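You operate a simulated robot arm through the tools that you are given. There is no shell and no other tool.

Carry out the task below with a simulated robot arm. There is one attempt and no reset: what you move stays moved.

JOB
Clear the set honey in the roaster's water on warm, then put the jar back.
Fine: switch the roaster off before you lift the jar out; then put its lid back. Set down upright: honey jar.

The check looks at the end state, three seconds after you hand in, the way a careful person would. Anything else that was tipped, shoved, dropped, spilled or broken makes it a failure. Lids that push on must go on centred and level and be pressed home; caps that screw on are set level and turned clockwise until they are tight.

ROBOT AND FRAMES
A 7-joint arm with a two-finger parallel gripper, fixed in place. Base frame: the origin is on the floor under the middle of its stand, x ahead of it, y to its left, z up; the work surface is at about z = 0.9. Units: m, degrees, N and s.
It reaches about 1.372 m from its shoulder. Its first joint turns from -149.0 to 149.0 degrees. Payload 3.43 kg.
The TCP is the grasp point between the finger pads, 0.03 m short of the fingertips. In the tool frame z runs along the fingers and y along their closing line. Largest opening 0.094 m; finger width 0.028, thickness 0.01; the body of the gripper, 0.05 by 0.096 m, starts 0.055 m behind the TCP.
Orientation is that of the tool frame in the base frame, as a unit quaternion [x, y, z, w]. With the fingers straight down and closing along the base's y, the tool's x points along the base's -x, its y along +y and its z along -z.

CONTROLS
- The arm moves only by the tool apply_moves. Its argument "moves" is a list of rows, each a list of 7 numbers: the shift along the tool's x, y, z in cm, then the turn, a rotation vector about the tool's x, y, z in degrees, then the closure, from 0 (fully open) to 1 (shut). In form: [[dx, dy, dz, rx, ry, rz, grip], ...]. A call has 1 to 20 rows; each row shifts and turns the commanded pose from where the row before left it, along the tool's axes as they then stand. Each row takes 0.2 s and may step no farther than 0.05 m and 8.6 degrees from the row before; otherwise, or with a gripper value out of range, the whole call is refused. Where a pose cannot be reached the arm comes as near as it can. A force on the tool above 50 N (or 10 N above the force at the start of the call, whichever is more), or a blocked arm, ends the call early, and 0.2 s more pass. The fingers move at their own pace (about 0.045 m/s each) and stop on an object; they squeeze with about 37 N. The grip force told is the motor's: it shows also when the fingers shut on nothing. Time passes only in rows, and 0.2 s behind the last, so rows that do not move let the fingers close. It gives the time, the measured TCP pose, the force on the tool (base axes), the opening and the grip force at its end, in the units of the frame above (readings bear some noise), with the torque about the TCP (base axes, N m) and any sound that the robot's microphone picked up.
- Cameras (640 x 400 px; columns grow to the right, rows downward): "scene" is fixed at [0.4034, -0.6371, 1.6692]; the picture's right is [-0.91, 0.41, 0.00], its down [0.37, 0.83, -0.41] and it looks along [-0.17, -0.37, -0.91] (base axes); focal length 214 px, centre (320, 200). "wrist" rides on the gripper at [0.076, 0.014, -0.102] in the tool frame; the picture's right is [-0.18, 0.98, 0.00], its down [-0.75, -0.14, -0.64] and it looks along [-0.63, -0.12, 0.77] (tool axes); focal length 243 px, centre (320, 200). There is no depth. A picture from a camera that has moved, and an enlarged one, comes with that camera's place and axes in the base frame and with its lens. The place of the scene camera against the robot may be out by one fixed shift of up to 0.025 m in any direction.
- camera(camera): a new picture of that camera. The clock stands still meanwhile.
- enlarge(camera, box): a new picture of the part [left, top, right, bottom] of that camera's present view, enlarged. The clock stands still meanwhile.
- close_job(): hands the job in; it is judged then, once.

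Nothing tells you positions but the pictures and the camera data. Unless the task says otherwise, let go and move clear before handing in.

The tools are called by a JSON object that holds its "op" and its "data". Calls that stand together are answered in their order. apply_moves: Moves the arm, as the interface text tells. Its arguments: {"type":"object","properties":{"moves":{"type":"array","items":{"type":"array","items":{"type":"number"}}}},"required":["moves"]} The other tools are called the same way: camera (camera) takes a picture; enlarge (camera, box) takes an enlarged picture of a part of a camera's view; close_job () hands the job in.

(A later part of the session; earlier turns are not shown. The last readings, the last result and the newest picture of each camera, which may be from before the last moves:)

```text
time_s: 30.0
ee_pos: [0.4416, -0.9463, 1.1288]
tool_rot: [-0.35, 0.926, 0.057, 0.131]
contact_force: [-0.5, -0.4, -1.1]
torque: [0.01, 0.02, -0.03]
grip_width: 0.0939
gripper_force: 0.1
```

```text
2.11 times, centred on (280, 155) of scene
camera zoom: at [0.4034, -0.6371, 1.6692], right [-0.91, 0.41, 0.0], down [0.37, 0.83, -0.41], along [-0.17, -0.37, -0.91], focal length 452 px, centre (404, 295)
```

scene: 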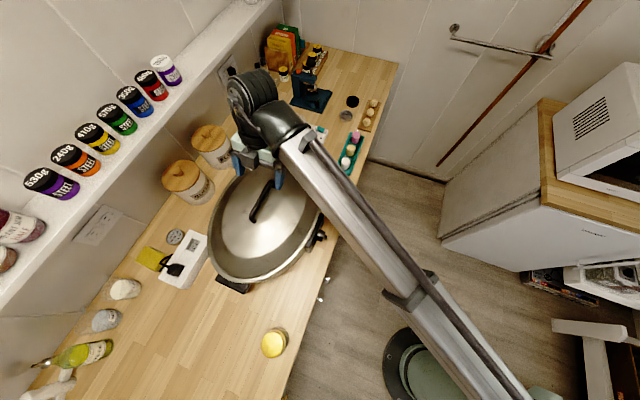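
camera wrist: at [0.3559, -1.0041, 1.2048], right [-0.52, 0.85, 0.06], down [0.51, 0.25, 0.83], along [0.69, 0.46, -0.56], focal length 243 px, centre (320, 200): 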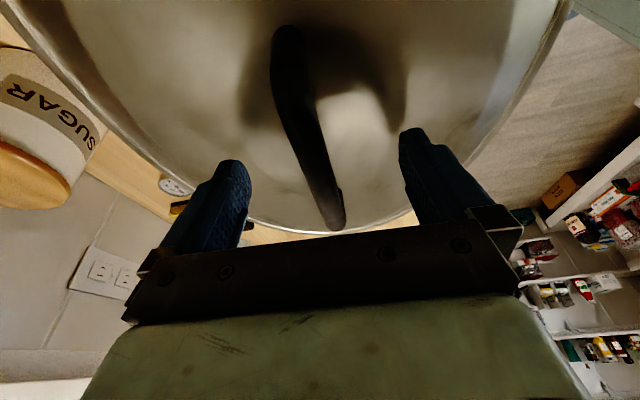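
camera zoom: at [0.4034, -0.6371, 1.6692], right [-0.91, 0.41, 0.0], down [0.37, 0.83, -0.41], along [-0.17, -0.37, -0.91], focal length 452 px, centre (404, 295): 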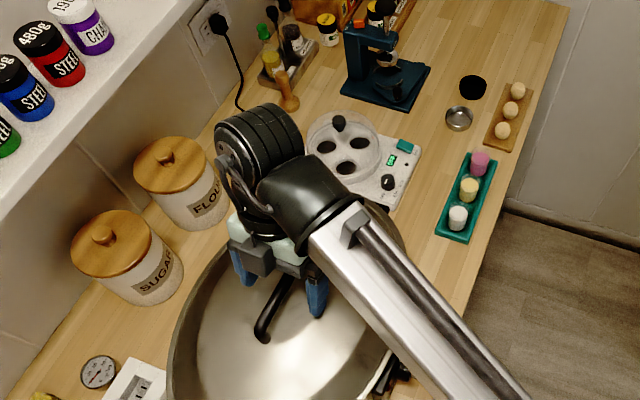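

Handle mid is at about (0.4455, -0.941, 1.11), right between the fingers. I'll go 5 mm lower and close on it.

{"op": "apply_moves", "data": {"moves": [[0.14, 0, 0.48, 0, 0, 0, 0], [0, 0, 0, 0, 0, 0, 0.5], [0, 0, 0, 0, 0, 0, 1], [0, 0, 0, 0, 0, 0, 1], [0, 0, 0, 0, 0, 0, 1], [0, 0, 0, 0, 0, 0, 1], [0, 0, 0, 0, 0, 0, 1], [0, 0, 0, 0, 0, 0, 1]]}}

{"op": "camera", "data": {"camera": "wrist"}}

```text
time_s: 31.8
ee_pos: [0.4426, -0.9471, 1.123]
tool_rot: [-0.351, 0.926, 0.056, 0.13]
contact_force: [1.2, -1.0, -0.8]
torque: [0.02, 0.03, 0.03]
grip_width: 0.0193
gripper_force: 36.7
```

```text
taken
camera wrist: at [0.3565, -1.0043, 1.2001], right [-0.52, 0.85, 0.06], down [0.51, 0.25, 0.83], along [0.69, 0.46, -0.56], focal length 243 px, centre (320, 200)
```

wrist: 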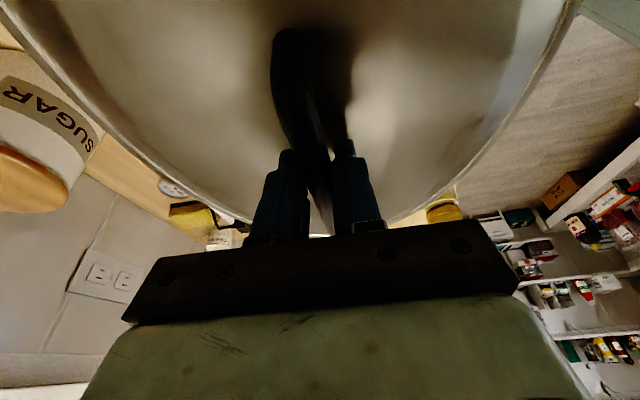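

Gripped the handle (bar about 19 mm). Lifting straight up in small steps and watching the force.

{"op": "apply_moves", "data": {"moves": [[-0.28, 0.01, -0.96, 0, 0, 0, 1], [-0.28, 0.01, -0.96, 0, 0, 0, 1], [-0.28, 0.01, -0.96, 0, 0, 0, 1]]}}

{"op": "camera", "data": {"camera": "scene"}}

```text
time_s: 32.6
ee_pos: [0.4422, -0.9453, 1.1528]
tool_rot: [-0.351, 0.926, 0.057, 0.129]
contact_force: [0.1, -0.4, -8.2]
torque: [-0.05, 0.05, 0.01]
grip_width: 0.0193
gripper_force: 36.8
```

```text
taken
```

scene: 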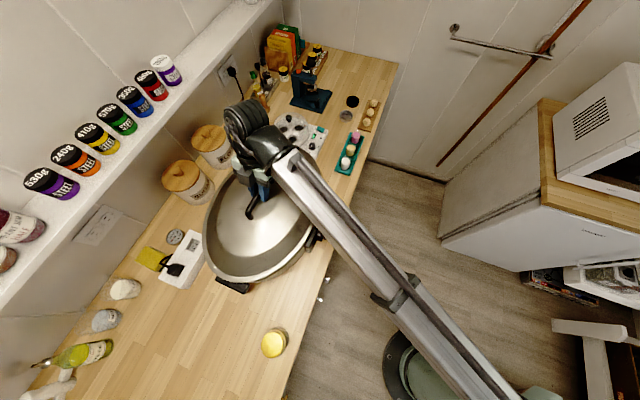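

The lid is free and weighs about 8 N, hanging level. A bit higher, then a look.

{"op": "apply_moves", "data": {"moves": [[-0.56, 0.02, -1.92, 0, 0, 0, 1], [-0.56, 0.02, -1.92, 0, 0, 0, 1]]}}

{"op": "camera", "data": {"camera": "scene"}}

{"op": "camera", "data": {"camera": "wrist"}}

```text
time_s: 33.2
ee_pos: [0.4461, -0.947, 1.1882]
tool_rot: [-0.35, 0.926, 0.05, 0.128]
contact_force: [-0.1, 0.0, -7.0]
torque: [-0.05, 0.05, 0.01]
grip_width: 0.0194
gripper_force: 37.1
out of reach, approached as far as the arm can: row 2
```

```text
taken
```

scene: 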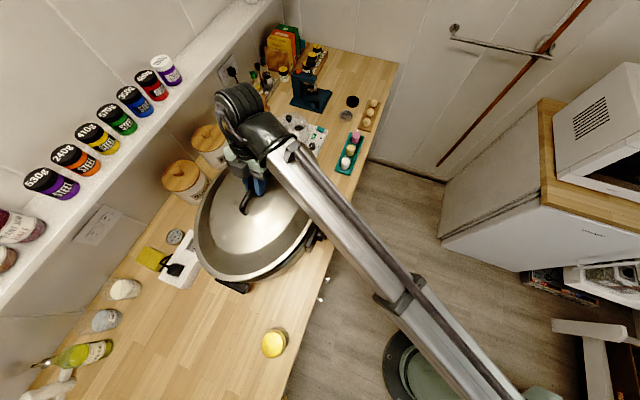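

```text
taken
camera wrist: at [0.3593, -1.0041, 1.2656], right [-0.52, 0.85, 0.05], down [0.51, 0.26, 0.82], along [0.69, 0.45, -0.57], focal length 243 px, centre (320, 200)
```

wrist: 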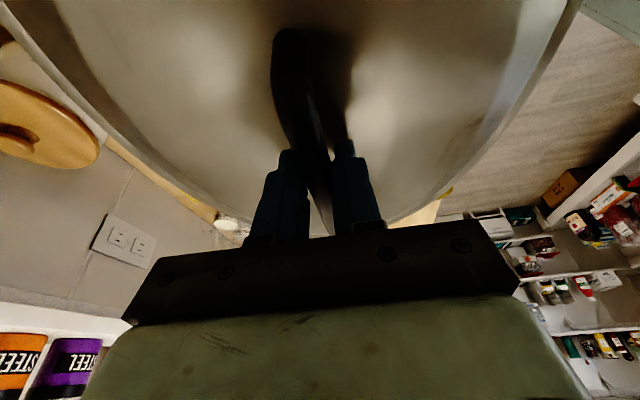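

{"op": "apply_moves", "data": {"moves": [[-3.6, -0.16, 1.3, 0, 0, 0, 1], [-3.6, -0.16, 1.1, 0, 0, 0, 1], [-3.6, -0.16, 1.1, 0, 0, 0, 1]]}}

{"op": "camera", "data": {"camera": "scene"}}

```text
time_s: 34.0
ee_pos: [0.533, -0.8776, 1.1823]
tool_rot: [-0.351, 0.926, 0.057, 0.128]
contact_force: [-0.4, 0.1, -7.5]
torque: [-0.03, 0.04, 0.02]
grip_width: 0.0195
gripper_force: 37.3
```

```text
taken
```

scene: 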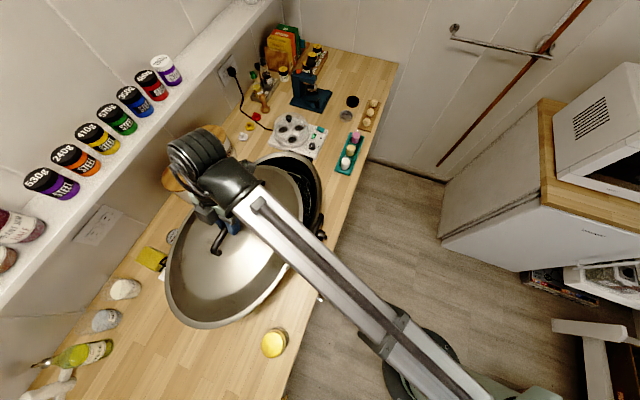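

{"op": "apply_moves", "data": {"moves": [[-3.65, -0.14, 1.05, 0, 0, 0, 1], [-3.65, -0.14, 1.05, 0, 0, 0, 1], [-3.65, -0.14, 1.05, 0, 0, 0, 1], [-3.65, -0.14, 1.05, 0, 0, 0, 1], [-3.65, -0.14, 1.05, 0, 0, 0, 1]]}}

{"op": "camera", "data": {"camera": "scene"}}

{"op": "camera", "data": {"camera": "wrist"}}

```text
time_s: 35.2
ee_pos: [0.6797, -0.7566, 1.1828]
tool_rot: [-0.351, 0.926, 0.056, 0.128]
contact_force: [-0.9, -0.5, -7.4]
torque: [0.0, 0.03, -0.01]
grip_width: 0.0192
gripper_force: 37.4
```

```text
taken
```

scene: 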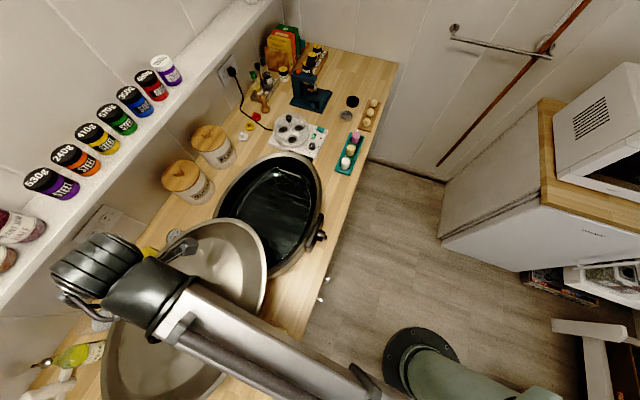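

```text
taken
camera wrist: at [0.5937, -0.8145, 1.2607], right [-0.52, 0.85, 0.07], down [0.51, 0.25, 0.82], along [0.68, 0.46, -0.56], focal length 243 px, centre (320, 200)
```

wrist: 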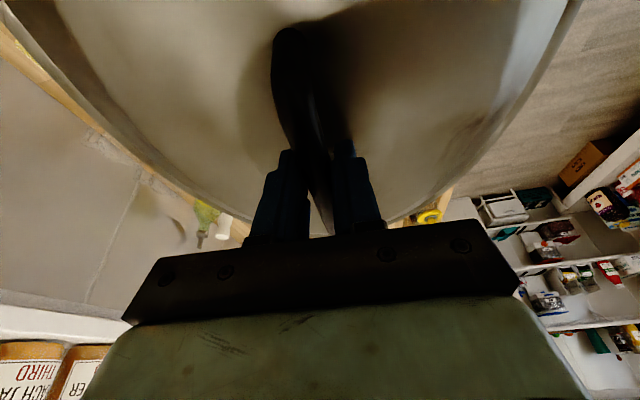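

{"op": "apply_moves", "data": {"moves": [[-3.65, -0.14, 1.05, 0, 0, 0, 1], [-3.65, -0.14, 1.05, 0, 0, 0, 1], [-3.65, -0.14, 1.05, 0, 0, 0, 1]]}}

{"op": "camera", "data": {"camera": "scene"}}

{"op": "camera", "data": {"camera": "wrist"}}

```text
time_s: 36.0
ee_pos: [0.7678, -0.6834, 1.1817]
tool_rot: [-0.351, 0.926, 0.056, 0.127]
contact_force: [-0.7, -0.4, -7.1]
torque: [-0.02, 0.02, -0.01]
grip_width: 0.0192
gripper_force: 37.5
```

```text
taken
```

scene: 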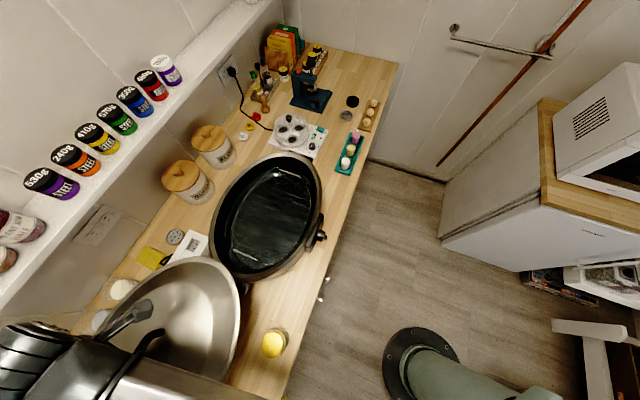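

```text
taken
camera wrist: at [0.6825, -0.7412, 1.2583], right [-0.52, 0.85, 0.07], down [0.51, 0.25, 0.82], along [0.68, 0.46, -0.56], focal length 243 px, centre (320, 200)
```

wrist: 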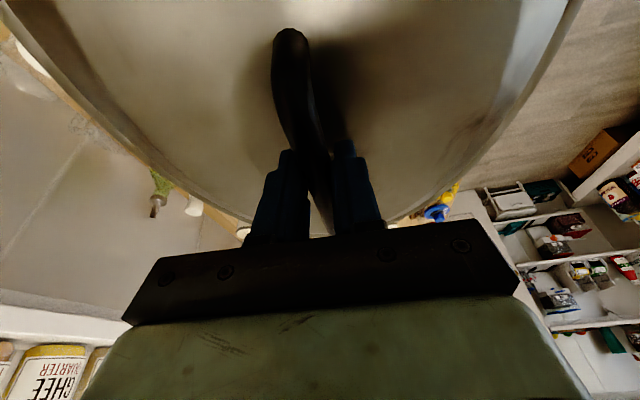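

The roaster is open and full of dark water. I'll carry the lid a bit further to a clear spot around (0.84, -0.61), then lower it to the counter.

{"op": "apply_moves", "data": {"moves": [[-3.2, -0.05, 0.92, 0, 0, 0, 1], [-3.2, -0.05, 0.92, 0, 0, 0, 1], [-3.1, -0.05, 0.9, 0, 0, 0, 1]]}}

{"op": "camera", "data": {"camera": "scene"}}

{"op": "camera", "data": {"camera": "wrist"}}

```text
time_s: 36.8
ee_pos: [0.8427, -0.6191, 1.1815]
tool_rot: [-0.35, 0.926, 0.057, 0.128]
contact_force: [-0.8, -0.4, -7.5]
torque: [-0.03, 0.04, 0.0]
grip_width: 0.0192
gripper_force: 37.3
```

```text
taken
```

scene: 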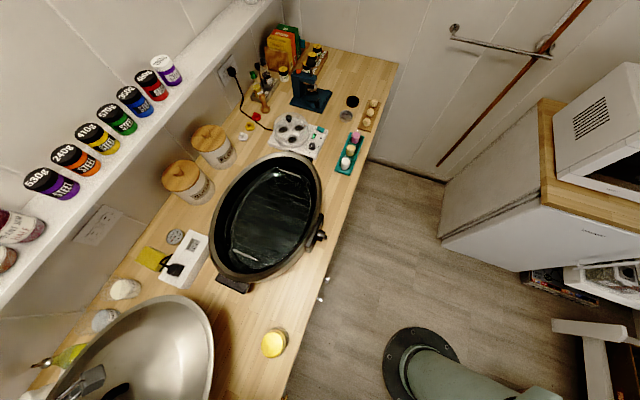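

```text
taken
camera wrist: at [0.7574, -0.6762, 1.2589], right [-0.52, 0.85, 0.07], down [0.51, 0.25, 0.82], along [0.68, 0.46, -0.56], focal length 243 px, centre (320, 200)
```

wrist: 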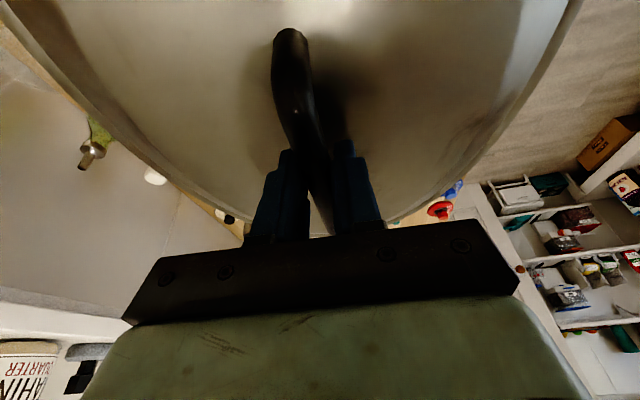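

{"op": "apply_moves", "data": {"moves": [[0.97, -0.05, 3.36, 0, 0, 0, 1], [0.97, -0.05, 3.36, 0, 0, 0, 1], [0.97, -0.05, 3.36, 0, 0, 0, 1], [0.69, -0.04, 2.4, 0, 0, 0, 1]]}}

{"op": "camera", "data": {"camera": "scene"}}

{"op": "camera", "data": {"camera": "wrist"}}

```text
time_s: 37.8
ee_pos: [0.8412, -0.6187, 1.0524]
tool_rot: [-0.351, 0.926, 0.057, 0.127]
contact_force: [-0.1, 0.1, -6.7]
torque: [-0.04, 0.07, 0.01]
grip_width: 0.0192
gripper_force: 37.0
```

```text
taken
```

scene: 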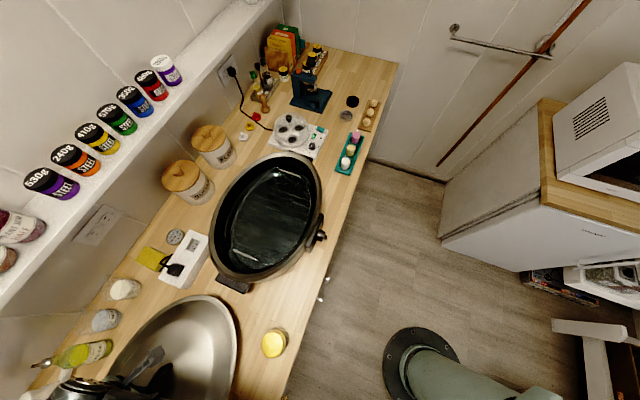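

```text
taken
camera wrist: at [0.7553, -0.676, 1.1301], right [-0.52, 0.85, 0.07], down [0.51, 0.25, 0.82], along [0.68, 0.46, -0.56], focal length 243 px, centre (320, 200)
```

wrist: 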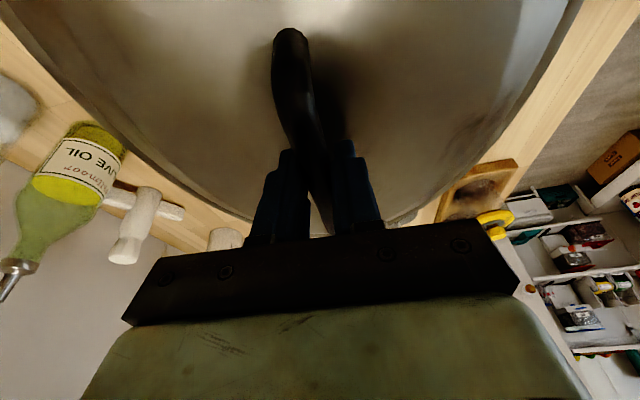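

{"op": "enlarge", "data": {"camera": "scene", "box": [20, 250, 300, 400]}}

```text
2.29 times, centred on (160, 325) of scene
camera zoom: at [0.4034, -0.6371, 1.6692], right [-0.91, 0.41, 0.0], down [0.37, 0.83, -0.41], along [-0.17, -0.37, -0.91], focal length 490 px, centre (686, -86)
```

zoom: 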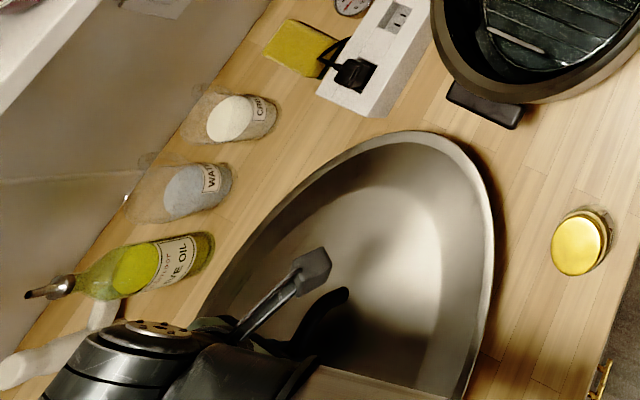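

{"op": "apply_moves", "data": {"moves": [[0.41, -0.02, 1.44, 0, 0, 0, 1], [0.41, -0.02, 1.44, 0, 0, 0, 1], [0.28, -0.02, 0.96, 0, 0, 0, 1], [0.28, -0.02, 0.96, 0, 0, 0, 1]]}}

{"op": "enlarge", "data": {"camera": "scene", "box": [20, 250, 300, 400]}}

```text
time_s: 38.8
ee_pos: [0.8426, -0.619, 1.003]
tool_rot: [-0.351, 0.926, 0.056, 0.128]
contact_force: [-0.7, 0.1, -7.2]
torque: [-0.01, 0.02, 0.03]
grip_width: 0.0189
gripper_force: 36.5
```

```text
2.29 times, centred on (160, 325) of scene
camera zoom: at [0.4034, -0.6371, 1.6692], right [-0.91, 0.41, 0.0], down [0.37, 0.83, -0.41], along [-0.17, -0.37, -0.91], focal length 490 px, centre (686, -86)
```

zoom: 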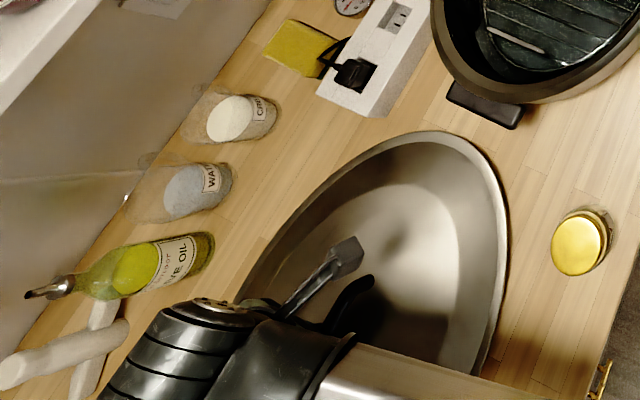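

{"op": "apply_moves", "data": {"moves": [[0.14, -0.01, 0.48, 0, 0, 0, 1], [0.14, -0.01, 0.48, 0, 0, 0, 1]]}}

```text
time_s: 39.4
ee_pos: [0.8417, -0.6196, 0.9928]
tool_rot: [-0.352, 0.925, 0.057, 0.129]
contact_force: [-0.3, -0.4, -7.2]
torque: [0.04, -0.02, 0.04]
grip_width: 0.0191
gripper_force: 36.9
```

{"op": "apply_moves", "data": {"moves": [[0.11, -0.01, 0.38, 0, 0, 0, 1], [0.11, -0.01, 0.38, 0, 0, 0, 1]]}}

```text
time_s: 40.0
ee_pos: [0.8429, -0.6197, 0.9905]
tool_rot: [-0.352, 0.925, 0.053, 0.13]
contact_force: [4.7, -6.0, 50.0]
torque: [-0.89, 0.94, 0.01]
grip_width: 0.0189
gripper_force: 36.9
```

It has touched down and is pressing; I'll ease up a few millimetres so the lid just rests, then check.

{"op": "apply_moves", "data": {"moves": [[-0.11, 0.01, -0.38, 0, 0, 0, 1], [0, 0, 0, 0, 0, 0, 1]]}}

{"op": "enlarge", "data": {"camera": "scene", "box": [20, 250, 300, 400]}}

{"op": "camera", "data": {"camera": "wrist"}}

```text
time_s: 40.6
ee_pos: [0.8427, -0.6206, 0.9906]
tool_rot: [-0.352, 0.925, 0.056, 0.129]
contact_force: [9.4, -12.3, 39.9]
torque: [0.15, -0.31, 0.21]
grip_width: 0.0188
gripper_force: 36.7
```

```text
2.29 times, centred on (160, 325) of scene
camera zoom: at [0.4034, -0.6371, 1.6692], right [-0.91, 0.41, 0.0], down [0.37, 0.83, -0.41], along [-0.17, -0.37, -0.91], focal length 490 px, centre (686, -86)
```

zoom: 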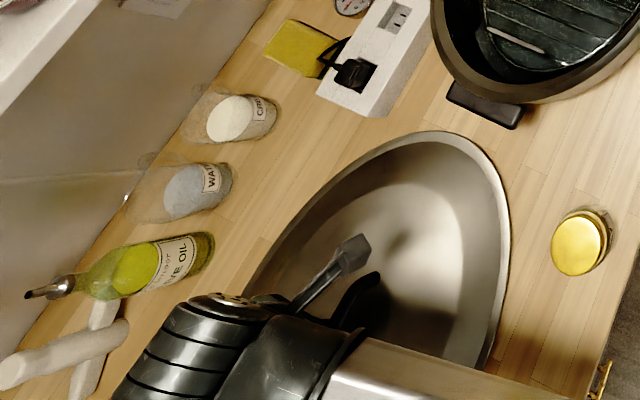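

```text
taken
camera wrist: at [0.7565, -0.6768, 1.0682], right [-0.52, 0.85, 0.06], down [0.51, 0.25, 0.82], along [0.69, 0.46, -0.56], focal length 243 px, centre (320, 200)
```

wrist: 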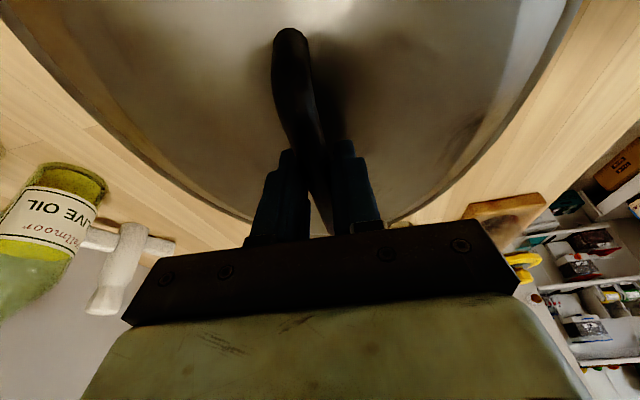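

{"op": "apply_moves", "data": {"moves": [[-0.06, 0, -0.2, 0, 0, 0, 1], [0, 0, 0, 0, 0, 0, 1]]}}

```text
time_s: 41.2
ee_pos: [0.8423, -0.6189, 0.9921]
tool_rot: [-0.351, 0.926, 0.056, 0.128]
contact_force: [10.8, -9.2, 28.4]
torque: [0.08, -0.24, 0.18]
grip_width: 0.019
gripper_force: 36.9
```

{"op": "apply_moves", "data": {"moves": [[-0.06, 0, -0.2, 0, 0, 0, 1], [0, 0, 0, 0, 0, 0, 1]]}}

```text
time_s: 41.8
ee_pos: [0.8415, -0.6184, 0.9902]
tool_rot: [-0.352, 0.926, 0.057, 0.127]
contact_force: [4.7, -2.2, 6.1]
torque: [-0.09, -0.03, 0.08]
grip_width: 0.0192
gripper_force: 37.3
```

Just resting now. Opening and backing off along the tool axis.

{"op": "apply_moves", "data": {"moves": [[0, 0, 0, 0, 0, 0, 0.5], [0, 0, 0, 0, 0, 0, 0.2], [0, 0, 0, 0, 0, 0, 0], [0, 0, 0, 0, 0, 0, 0], [0, 0, 0, 0, 0, 0, 0], [0, 0, 0, 0, 0, 0, 0], [0, 0, -2, 0, 0, 0, 0], [0, 0, -3, 0, 0, 0, 0], [0, 0, -3, 0, 0, 0, 0], [0, 0, -3, 0, 0, 0, 0]]}}

{"op": "camera", "data": {"camera": "scene"}}

{"op": "camera", "data": {"camera": "wrist"}}

```text
time_s: 44.0
ee_pos: [0.8231, -0.6408, 1.0987]
tool_rot: [-0.351, 0.926, 0.057, 0.129]
contact_force: [-0.4, 0.0, -0.6]
torque: [0.02, 0.02, 0.0]
grip_width: 0.0941
gripper_force: 0.1
```

```text
taken
```

scene: 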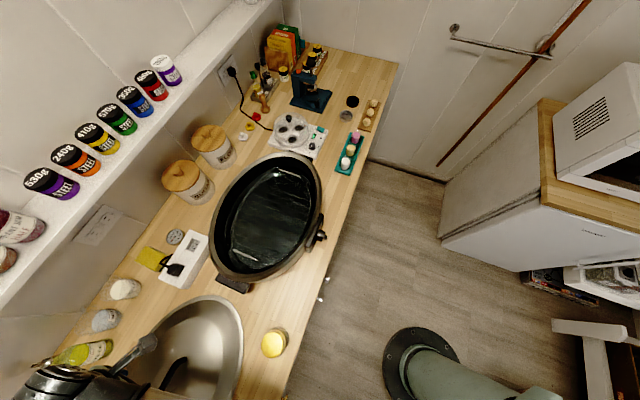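

```text
taken
camera wrist: at [0.7368, -0.699, 1.1764], right [-0.52, 0.85, 0.07], down [0.51, 0.25, 0.82], along [0.68, 0.46, -0.56], focal length 243 px, centre (320, 200)
```

wrist: 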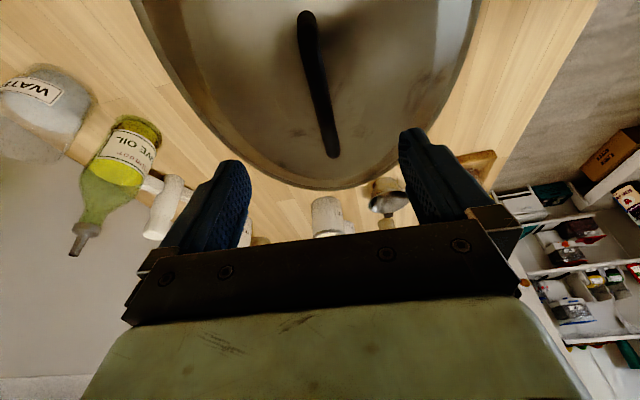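

{"op": "enlarge", "data": {"camera": "wrist", "box": [240, 130, 440, 250]}}

{"op": "enlarge", "data": {"camera": "scene", "box": [200, 130, 350, 310]}}

```text
3.20 times, centred on (340, 190) of wrist
camera zoom: at [0.7368, -0.699, 1.1764], right [-0.52, 0.85, 0.07], down [0.51, 0.25, 0.82], along [0.68, 0.46, -0.56], focal length 776 px, centre (256, 232)
```

zoom: 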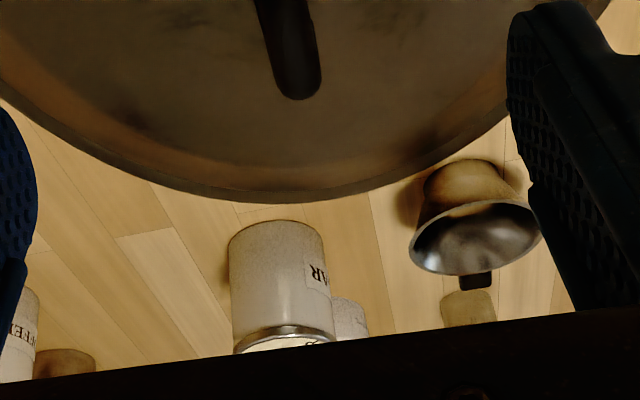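

```text
2.22 times, centred on (275, 220) of scene
camera zoom: at [0.4034, -0.6371, 1.6692], right [-0.91, 0.41, 0.0], down [0.37, 0.83, -0.41], along [-0.17, -0.37, -0.91], focal length 477 px, centre (420, 156)
```

zoom: 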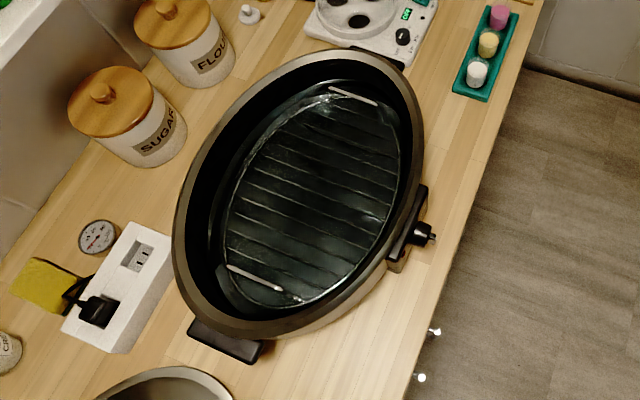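

The lid sits flat and clear of everything (nearest neighbour is a small metal cup, with a gap). Next I'll move above the honey jar, staying high.

{"op": "apply_moves", "data": {"moves": [[-0.8, 0, -2.9, 0, 0, 0, 0], [2.1, 3.06, -0.5, 0, 0, 0, 0], [2.1, 3.06, -0.5, 0, 0, 0, 0]]}}

```text
time_s: 44.8
ee_pos: [0.7484, -0.6224, 1.1264]
tool_rot: [-0.351, 0.926, 0.057, 0.129]
contact_force: [-0.1, -0.7, -0.7]
torque: [-0.02, 0.01, -0.03]
grip_width: 0.0938
gripper_force: 0.0
```

{"op": "apply_moves", "data": {"moves": [[2.1, 3.0, -0.5, 0, 0, 0, 0], [2.1, 3.0, -0.5, 0, 0, 0, 0]]}}

{"op": "camera", "data": {"camera": "scene"}}

{"op": "camera", "data": {"camera": "wrist"}}

```text
time_s: 45.4
ee_pos: [0.6761, -0.6069, 1.1287]
tool_rot: [-0.352, 0.926, 0.057, 0.128]
contact_force: [0.4, 0.0, 0.2]
torque: [-0.01, 0.0, 0.01]
grip_width: 0.0942
gripper_force: 0.0
```

```text
taken
```

scene: 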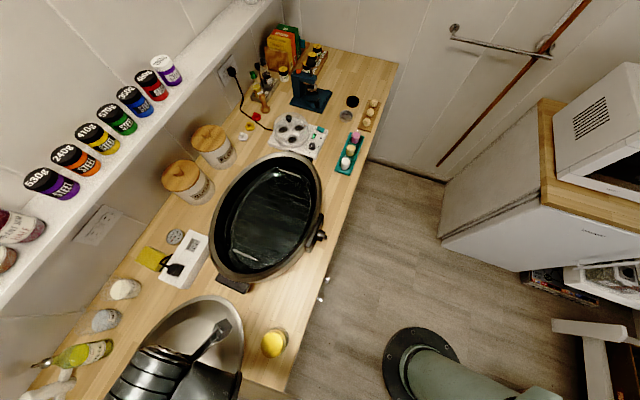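

```text
taken
camera wrist: at [0.5911, -0.6638, 1.206], right [-0.52, 0.85, 0.07], down [0.51, 0.25, 0.82], along [0.68, 0.46, -0.56], focal length 243 px, centre (320, 200)
```

wrist: 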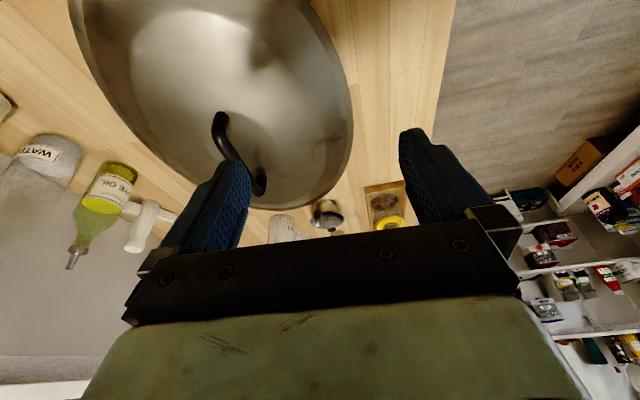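

{"op": "apply_moves", "data": {"moves": [[3.5, 1.97, -0.9, 0, 0, 0, 0], [3.5, 1.97, -0.9, 0, 0, 0, 0]]}}

{"op": "camera", "data": {"camera": "wrist"}}

```text
time_s: 46.0
ee_pos: [0.5982, -0.6261, 1.1256]
tool_rot: [-0.351, 0.926, 0.056, 0.128]
contact_force: [0.2, -0.5, 0.0]
torque: [0.0, 0.01, -0.01]
grip_width: 0.0937
gripper_force: 0.1
```

```text
taken
camera wrist: at [0.5121, -0.6824, 1.2036], right [-0.52, 0.85, 0.07], down [0.51, 0.25, 0.82], along [0.68, 0.46, -0.56], focal length 243 px, centre (320, 200)
```

wrist: 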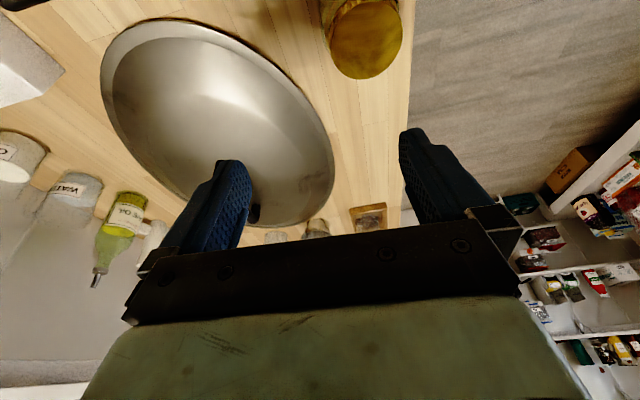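

{"op": "apply_moves", "data": {"moves": [[3.0, 1.52, -0.84, 0, 0, 0, 0], [3.0, 1.52, -0.84, 0, 0, 0, 0], [3.0, 1.52, -0.84, 0, 0, 0, 0]]}}

{"op": "camera", "data": {"camera": "wrist"}}

{"op": "camera", "data": {"camera": "scene"}}

```text
time_s: 46.8
ee_pos: [0.4958, -0.6529, 1.1255]
tool_rot: [-0.352, 0.926, 0.057, 0.127]
contact_force: [0.2, -0.7, 0.6]
torque: [0.01, 0.02, 0.02]
grip_width: 0.094
gripper_force: 0.0
```

```text
taken
camera wrist: at [0.411, -0.711, 1.2032], right [-0.52, 0.85, 0.07], down [0.51, 0.25, 0.82], along [0.68, 0.46, -0.56], focal length 243 px, centre (320, 200)
```

wrist: 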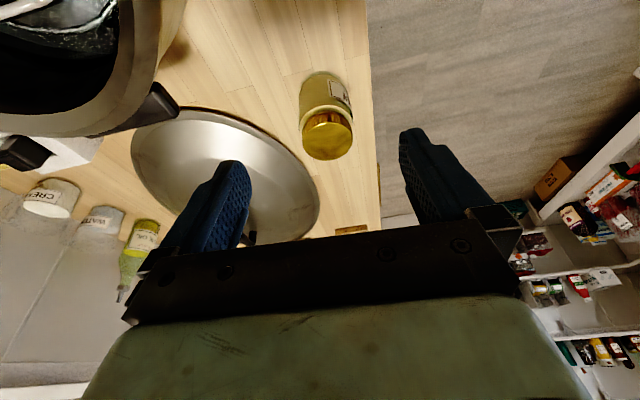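

```text
taken
```

scene: 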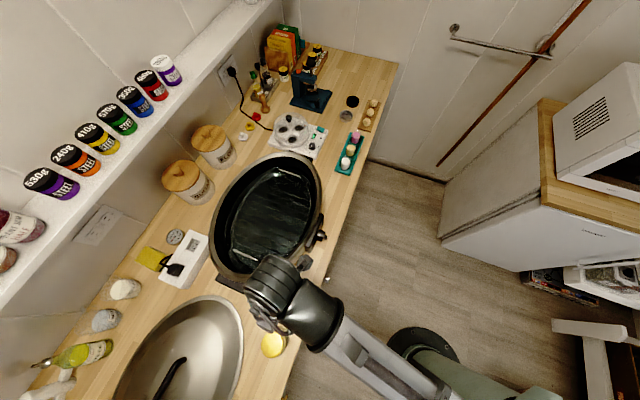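

{"op": "enlarge", "data": {"camera": "wrist", "box": [270, 50, 390, 180]}}

{"op": "enlarge", "data": {"camera": "scene", "box": [200, 240, 340, 380]}}

```text
3.08 times, centred on (330, 115) of wrist
camera zoom: at [0.411, -0.711, 1.2032], right [-0.52, 0.85, 0.07], down [0.51, 0.25, 0.82], along [0.68, 0.46, -0.56], focal length 746 px, centre (289, 462)
```

zoom: 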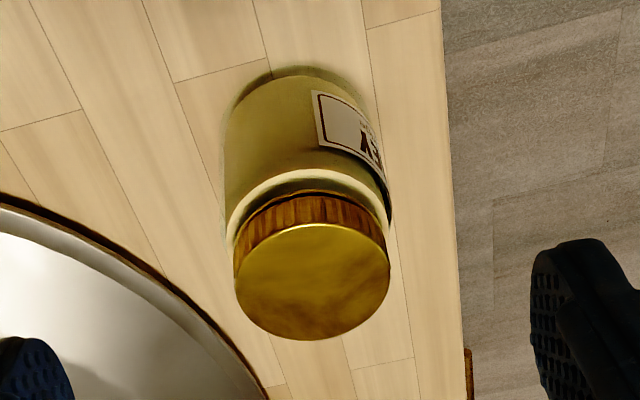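

```text
2.86 times, centred on (270, 310) of scene
camera zoom: at [0.4034, -0.6371, 1.6692], right [-0.91, 0.41, 0.0], down [0.37, 0.83, -0.41], along [-0.17, -0.37, -0.91], focal length 613 px, centre (463, -114)
```

zoom: 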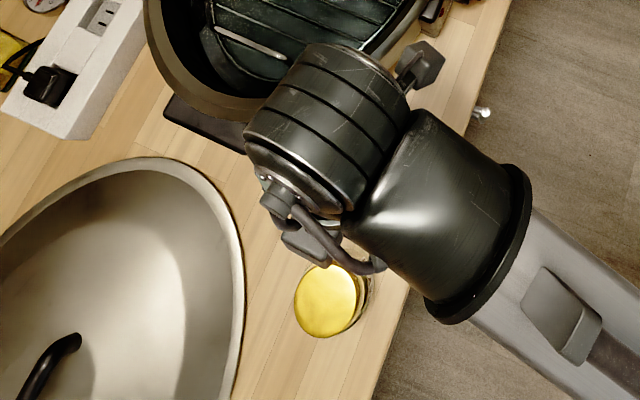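

The jar centre lines up with the fingers' closing plane at about (0.562, -0.593), body about 72 mm wide, cap about 58 mm. I'll move over it and start down, pausing above the cap to check.

{"op": "apply_moves", "data": {"moves": [[-4.1, 0.03, 1.2, 0, 0, 0, 0], [-4.1, 0.03, 1.2, 0, 0, 0, 0], [0.83, -0.05, 2.88, 0, 0, 0, 0], [0.83, -0.05, 2.88, 0, 0, 0, 0], [0.55, -0.03, 1.92, 0, 0, 0, 0]]}}

{"op": "camera", "data": {"camera": "wrist"}}

{"op": "camera", "data": {"camera": "scene"}}

```text
time_s: 48.0
ee_pos: [0.5592, -0.5962, 1.0462]
tool_rot: [-0.351, 0.926, 0.056, 0.127]
contact_force: [0.0, 0.5, 0.6]
torque: [0.02, 0.0, 0.0]
grip_width: 0.0938
gripper_force: 0.0
```

```text
taken
camera wrist: at [0.4738, -0.654, 1.1229], right [-0.52, 0.85, 0.07], down [0.51, 0.25, 0.82], along [0.68, 0.46, -0.56], focal length 243 px, centre (320, 200)
```

wrist: 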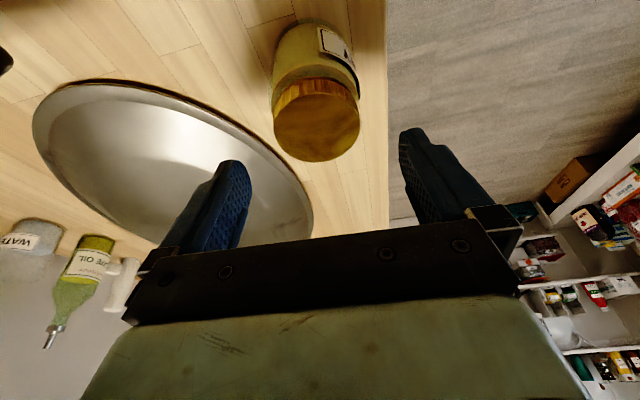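

```text
taken
```

scene: 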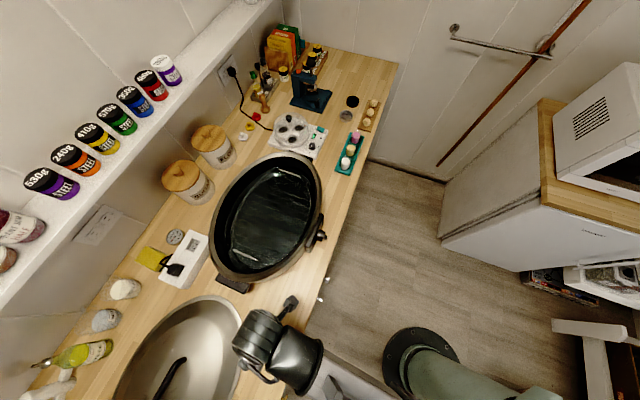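

{"op": "apply_moves", "data": {"moves": [[0.2, -0.03, 2.0, 0, 0, 0, 0], [0.55, -0.03, 1.92, 0, 0, 0, 0], [0.55, -0.03, 1.92, 0, 0, 0, 0]]}}

{"op": "camera", "data": {"camera": "wrist"}}

```text
time_s: 48.8
ee_pos: [0.5608, -0.5954, 0.9854]
tool_rot: [-0.352, 0.926, 0.056, 0.127]
contact_force: [-0.3, 0.6, -0.1]
torque: [0.02, 0.02, -0.01]
grip_width: 0.0941
gripper_force: 0.0
```

```text
taken
camera wrist: at [0.4758, -0.653, 1.0635], right [-0.52, 0.85, 0.06], down [0.51, 0.25, 0.82], along [0.68, 0.46, -0.56], focal length 243 px, centre (320, 200)
```

wrist: 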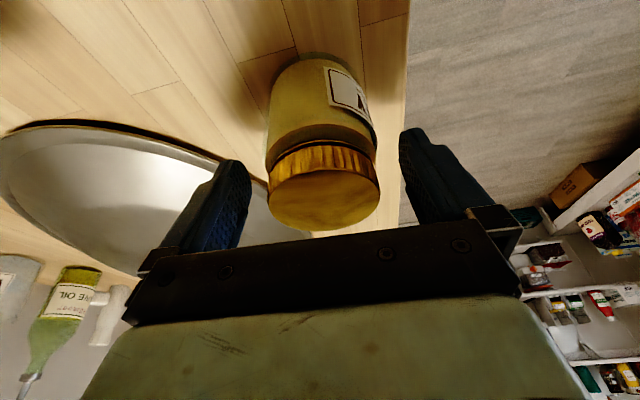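

{"op": "apply_moves", "data": {"moves": [[0.39, -0.02, 1.35, 0, 0, 0, 0], [0.39, -0.02, 1.35, 0, 0, 0, 0]]}}

{"op": "camera", "data": {"camera": "wrist"}}

```text
time_s: 49.4
ee_pos: [0.5619, -0.5945, 0.9558]
tool_rot: [-0.351, 0.926, 0.057, 0.128]
contact_force: [0.0, 0.4, 0.7]
torque: [0.01, 0.01, 0.02]
grip_width: 0.094
gripper_force: 0.2
```

```text
taken
camera wrist: at [0.4761, -0.6524, 1.0348], right [-0.52, 0.85, 0.06], down [0.51, 0.25, 0.82], along [0.68, 0.46, -0.56], focal length 243 px, centre (320, 200)
```

wrist: 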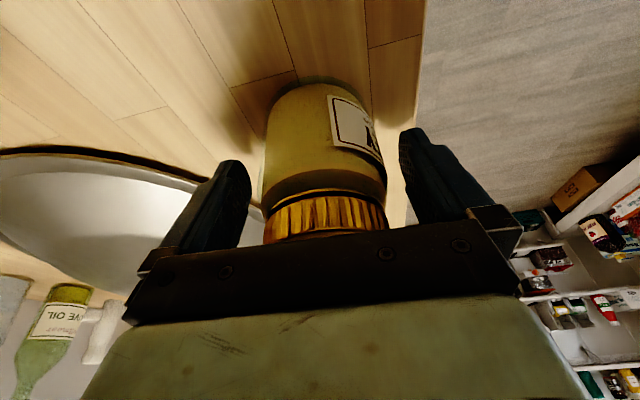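

The jar is centred between the fingers. Closing on the body now.

{"op": "apply_moves", "data": {"moves": [[0, 0, 0, 0, 0, 0, 0.2], [0, 0, 0, 0, 0, 0, 0.5], [0, 0, 0, 0, 0, 0, 1], [0, 0, 0, 0, 0, 0, 1], [0, 0, 0, 0, 0, 0, 1]]}}

{"op": "camera", "data": {"camera": "wrist"}}

```text
time_s: 50.6
ee_pos: [0.5616, -0.5949, 0.9566]
tool_rot: [-0.351, 0.926, 0.056, 0.128]
contact_force: [-0.9, 1.8, 0.3]
torque: [0.07, 0.02, 0.0]
grip_width: 0.0695
gripper_force: 37.3
```

```text
taken
camera wrist: at [0.4761, -0.6523, 1.0348], right [-0.52, 0.85, 0.07], down [0.51, 0.25, 0.82], along [0.68, 0.46, -0.56], focal length 243 px, centre (320, 200)
```

wrist: 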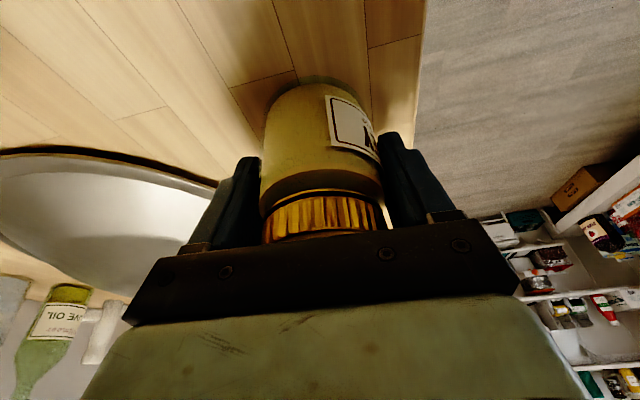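

Held at 69.5 mm. Lifting.

{"op": "apply_moves", "data": {"moves": [[-0.28, 0.02, -0.96, 0, 0, 0, 1], [-0.55, 0.03, -1.92, 0, 0, 0, 1], [-0.83, 0.05, -2.88, 0, 0, 0, 1], [-0.83, 0.05, -2.88, 0, 0, 0, 1], [-0.83, 0.05, -2.88, 0, 0, 0, 1], [-0.83, 0.05, -2.88, 0, 0, 0, 1], [-0.83, 0.05, -2.88, 0, 0, 0, 1]]}}

{"op": "camera", "data": {"camera": "wrist"}}

{"op": "camera", "data": {"camera": "scene"}}

```text
time_s: 52.2
ee_pos: [0.5602, -0.5934, 1.1347]
tool_rot: [-0.351, 0.926, 0.057, 0.127]
contact_force: [-0.1, -0.4, -4.5]
torque: [0.03, 0.0, -0.03]
grip_width: 0.0685
gripper_force: 37.2
```

```text
taken
camera wrist: at [0.4742, -0.6506, 1.2121], right [-0.52, 0.85, 0.07], down [0.51, 0.25, 0.82], along [0.68, 0.46, -0.56], focal length 243 px, centre (320, 200)
```

wrist: 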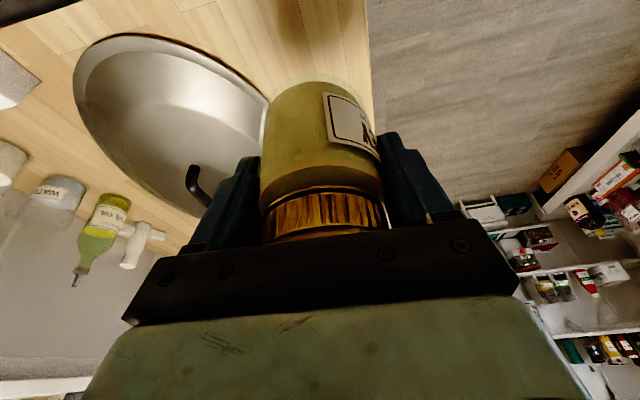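

```text
taken
```

scene: 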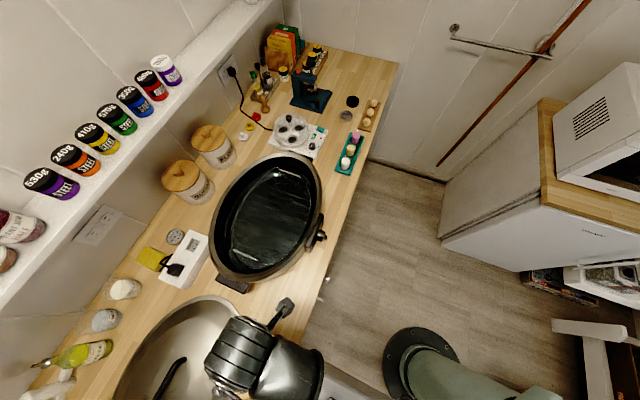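

{"op": "apply_moves", "data": {"moves": [[3.3, -2.0, -1.2, 0, 0, 0, 1], [3.3, -2.0, -1.2, 0, 0, 0, 1], [3.3, -2.0, -1.2, 0, 0, 0, 1], [3.3, -2.0, -1.1, 0, 0, 0, 1]]}}

{"op": "camera", "data": {"camera": "scene"}}

```text
time_s: 53.2
ee_pos: [0.5086, -0.7479, 1.1443]
tool_rot: [-0.351, 0.926, 0.056, 0.128]
contact_force: [-0.2, -0.1, -5.0]
torque: [-0.02, 0.02, -0.01]
grip_width: 0.0684
gripper_force: 36.6
```

```text
taken
```

scene: 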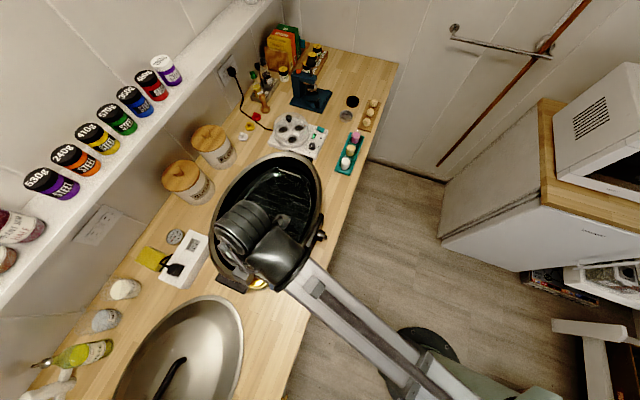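

{"op": "apply_moves", "data": {"moves": [[3.3, -2.0, -1.0, 0, 0, 0, 1], [3.3, -2.0, -1.0, 0, 0, 0, 1], [3.3, -2.0, -1.0, 0, 0, 0, 1]]}}

{"op": "camera", "data": {"camera": "wrist"}}

{"op": "camera", "data": {"camera": "scene"}}

```text
time_s: 54.0
ee_pos: [0.4721, -0.8608, 1.1443]
tool_rot: [-0.351, 0.926, 0.056, 0.128]
contact_force: [0.5, 0.5, -4.8]
torque: [-0.03, 0.02, -0.02]
grip_width: 0.0682
gripper_force: 37.0
```

```text
taken
camera wrist: at [0.3863, -0.9186, 1.222], right [-0.52, 0.85, 0.07], down [0.51, 0.25, 0.82], along [0.68, 0.46, -0.56], focal length 243 px, centre (320, 200)
```

wrist: 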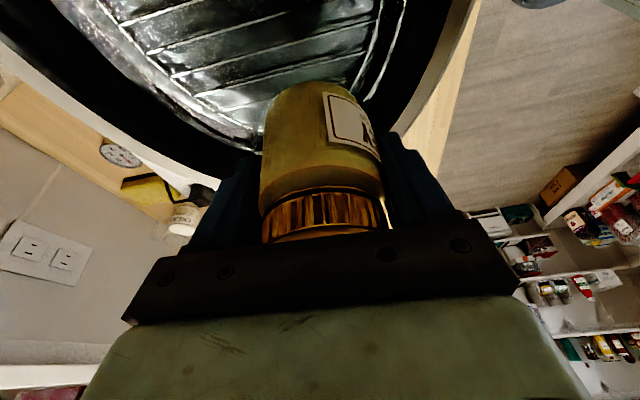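

```text
taken
```

scene: 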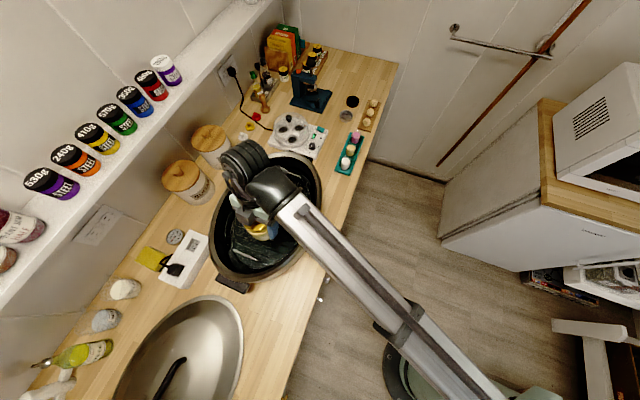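

{"op": "apply_moves", "data": {"moves": [[3.1, -1.75, -0.95, 0, 0, 0, 1], [3.1, -1.75, -0.95, 0, 0, 0, 1]]}}

{"op": "camera", "data": {"camera": "wrist"}}

{"op": "enlarge", "data": {"camera": "scene", "box": [190, 120, 350, 310]}}

```text
time_s: 54.6
ee_pos: [0.4465, -0.9329, 1.1469]
tool_rot: [-0.351, 0.926, 0.057, 0.128]
contact_force: [-0.6, 0.5, -3.9]
torque: [-0.05, 0.05, 0.0]
grip_width: 0.0685
gripper_force: 36.7
```

```text
taken
camera wrist: at [0.3605, -0.9897, 1.2244], right [-0.52, 0.85, 0.07], down [0.51, 0.25, 0.82], along [0.69, 0.46, -0.56], focal length 243 px, centre (320, 200)
```

wrist: 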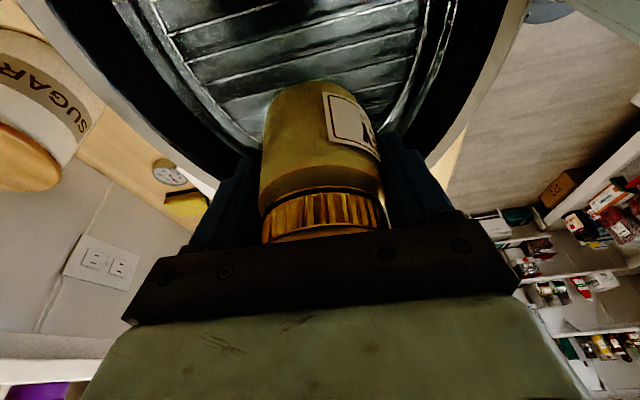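

```text
2.11 times, centred on (270, 215) of scene
camera zoom: at [0.4034, -0.6371, 1.6692], right [-0.91, 0.41, 0.0], down [0.37, 0.83, -0.41], along [-0.17, -0.37, -0.91], focal length 452 px, centre (425, 168)
```

zoom: 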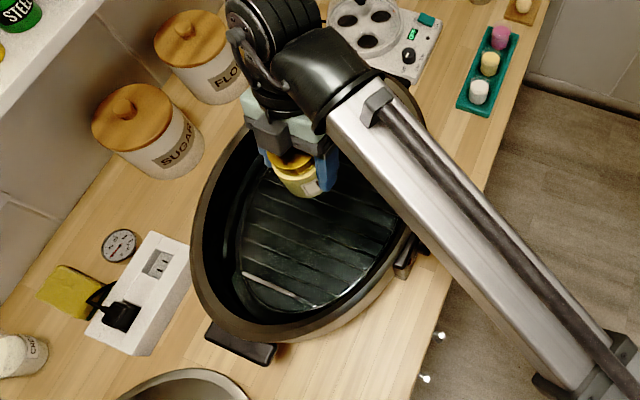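

{"op": "apply_moves", "data": {"moves": [[0.55, -0.03, 1.92, 0, 0, 0, 1], [0.55, -0.03, 1.92, 0, 0, 0, 1], [0.55, -0.03, 1.92, 0, 0, 0, 1], [0.55, -0.03, 1.92, 0, 0, 0, 1]]}}

{"op": "camera", "data": {"camera": "wrist"}}

{"op": "enlarge", "data": {"camera": "scene", "box": [190, 120, 350, 310]}}

```text
time_s: 55.6
ee_pos: [0.4466, -0.9301, 1.064]
tool_rot: [-0.351, 0.925, 0.057, 0.133]
contact_force: [0.8, 0.0, -3.9]
torque: [-0.02, 0.03, 0.0]
grip_width: 0.0682
gripper_force: 37.1
```

```text
taken
camera wrist: at [0.3603, -0.9884, 1.1417], right [-0.52, 0.85, 0.06], down [0.5, 0.25, 0.83], along [0.69, 0.46, -0.56], focal length 243 px, centre (320, 200)
```

wrist: 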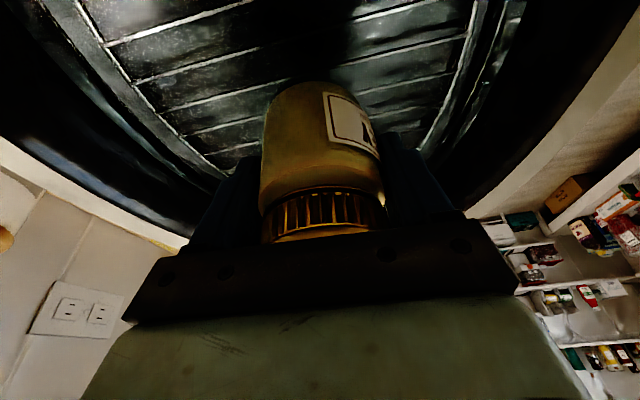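

```text
2.11 times, centred on (270, 215) of scene
camera zoom: at [0.4034, -0.6371, 1.6692], right [-0.91, 0.41, 0.0], down [0.37, 0.83, -0.41], along [-0.17, -0.37, -0.91], focal length 452 px, centre (425, 168)
```

zoom: 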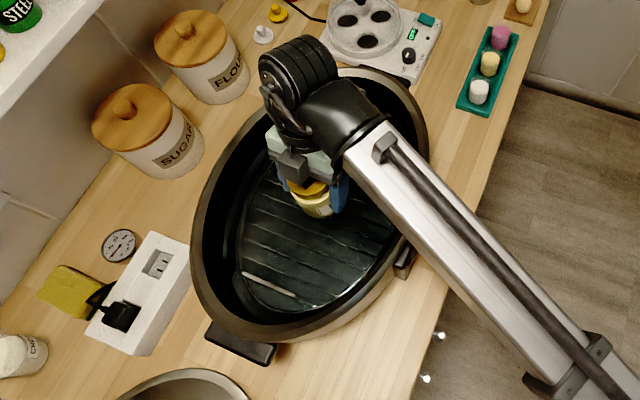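

{"op": "apply_moves", "data": {"moves": [[0.42, -0.02, 1.44, 0, 0, 0, 1], [0.42, -0.02, 1.44, 0, 0, 0, 1]]}}

{"op": "camera", "data": {"camera": "wrist"}}

{"op": "enlarge", "data": {"camera": "scene", "box": [190, 120, 350, 310]}}

```text
time_s: 56.2
ee_pos: [0.446, -0.9316, 1.0359]
tool_rot: [-0.351, 0.925, 0.057, 0.133]
contact_force: [0.1, 0.2, -3.8]
torque: [-0.01, -0.02, 0.03]
grip_width: 0.0685
gripper_force: 37.3
```

```text
taken
camera wrist: at [0.3598, -0.9888, 1.1123], right [-0.52, 0.85, 0.06], down [0.5, 0.24, 0.83], along [0.69, 0.46, -0.55], focal length 243 px, centre (320, 200)
```

wrist: 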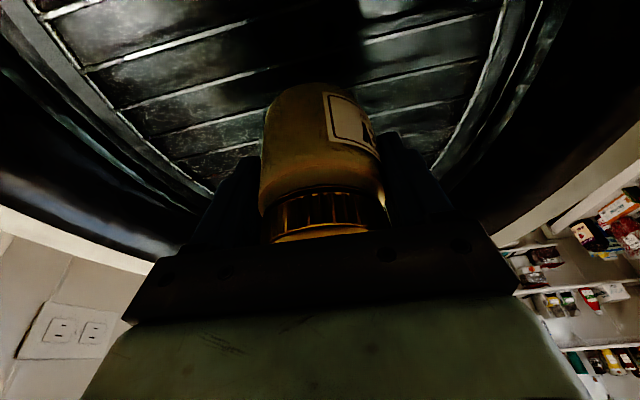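

```text
2.11 times, centred on (270, 215) of scene
camera zoom: at [0.4034, -0.6371, 1.6692], right [-0.91, 0.41, 0.0], down [0.37, 0.83, -0.41], along [-0.17, -0.37, -0.91], focal length 452 px, centre (425, 168)
```

zoom: 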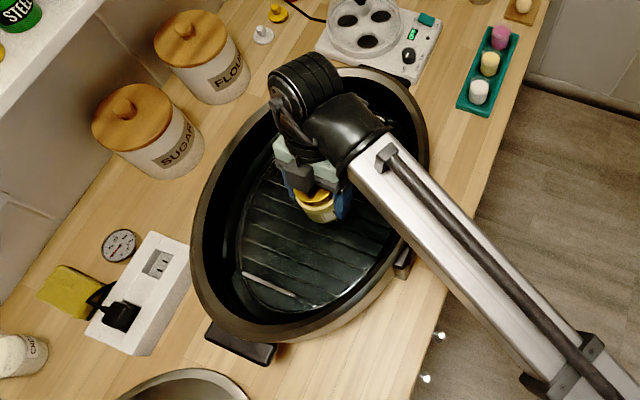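

{"op": "apply_moves", "data": {"moves": [[0.22, -0.01, 0.77, 0, 0, 0, 1], [0.22, -0.01, 0.77, 0, 0, 0, 1]]}}

```text
time_s: 56.8
ee_pos: [0.4476, -0.9298, 1.0201]
tool_rot: [-0.35, 0.925, 0.057, 0.135]
contact_force: [-0.4, 1.0, -4.3]
torque: [-0.04, 0.02, 0.04]
grip_width: 0.0684
gripper_force: 36.6
```

{"op": "apply_moves", "data": {"moves": [[0.14, -0.01, 0.48, 0, 0, 0, 1], [0.14, -0.01, 0.48, 0, 0, 0, 1]]}}

```text
time_s: 57.4
ee_pos: [0.4472, -0.9299, 1.0114]
tool_rot: [-0.351, 0.925, 0.056, 0.135]
contact_force: [-0.2, -1.4, 7.6]
torque: [-0.09, 0.33, 0.03]
grip_width: 0.0683
gripper_force: 37.1
```

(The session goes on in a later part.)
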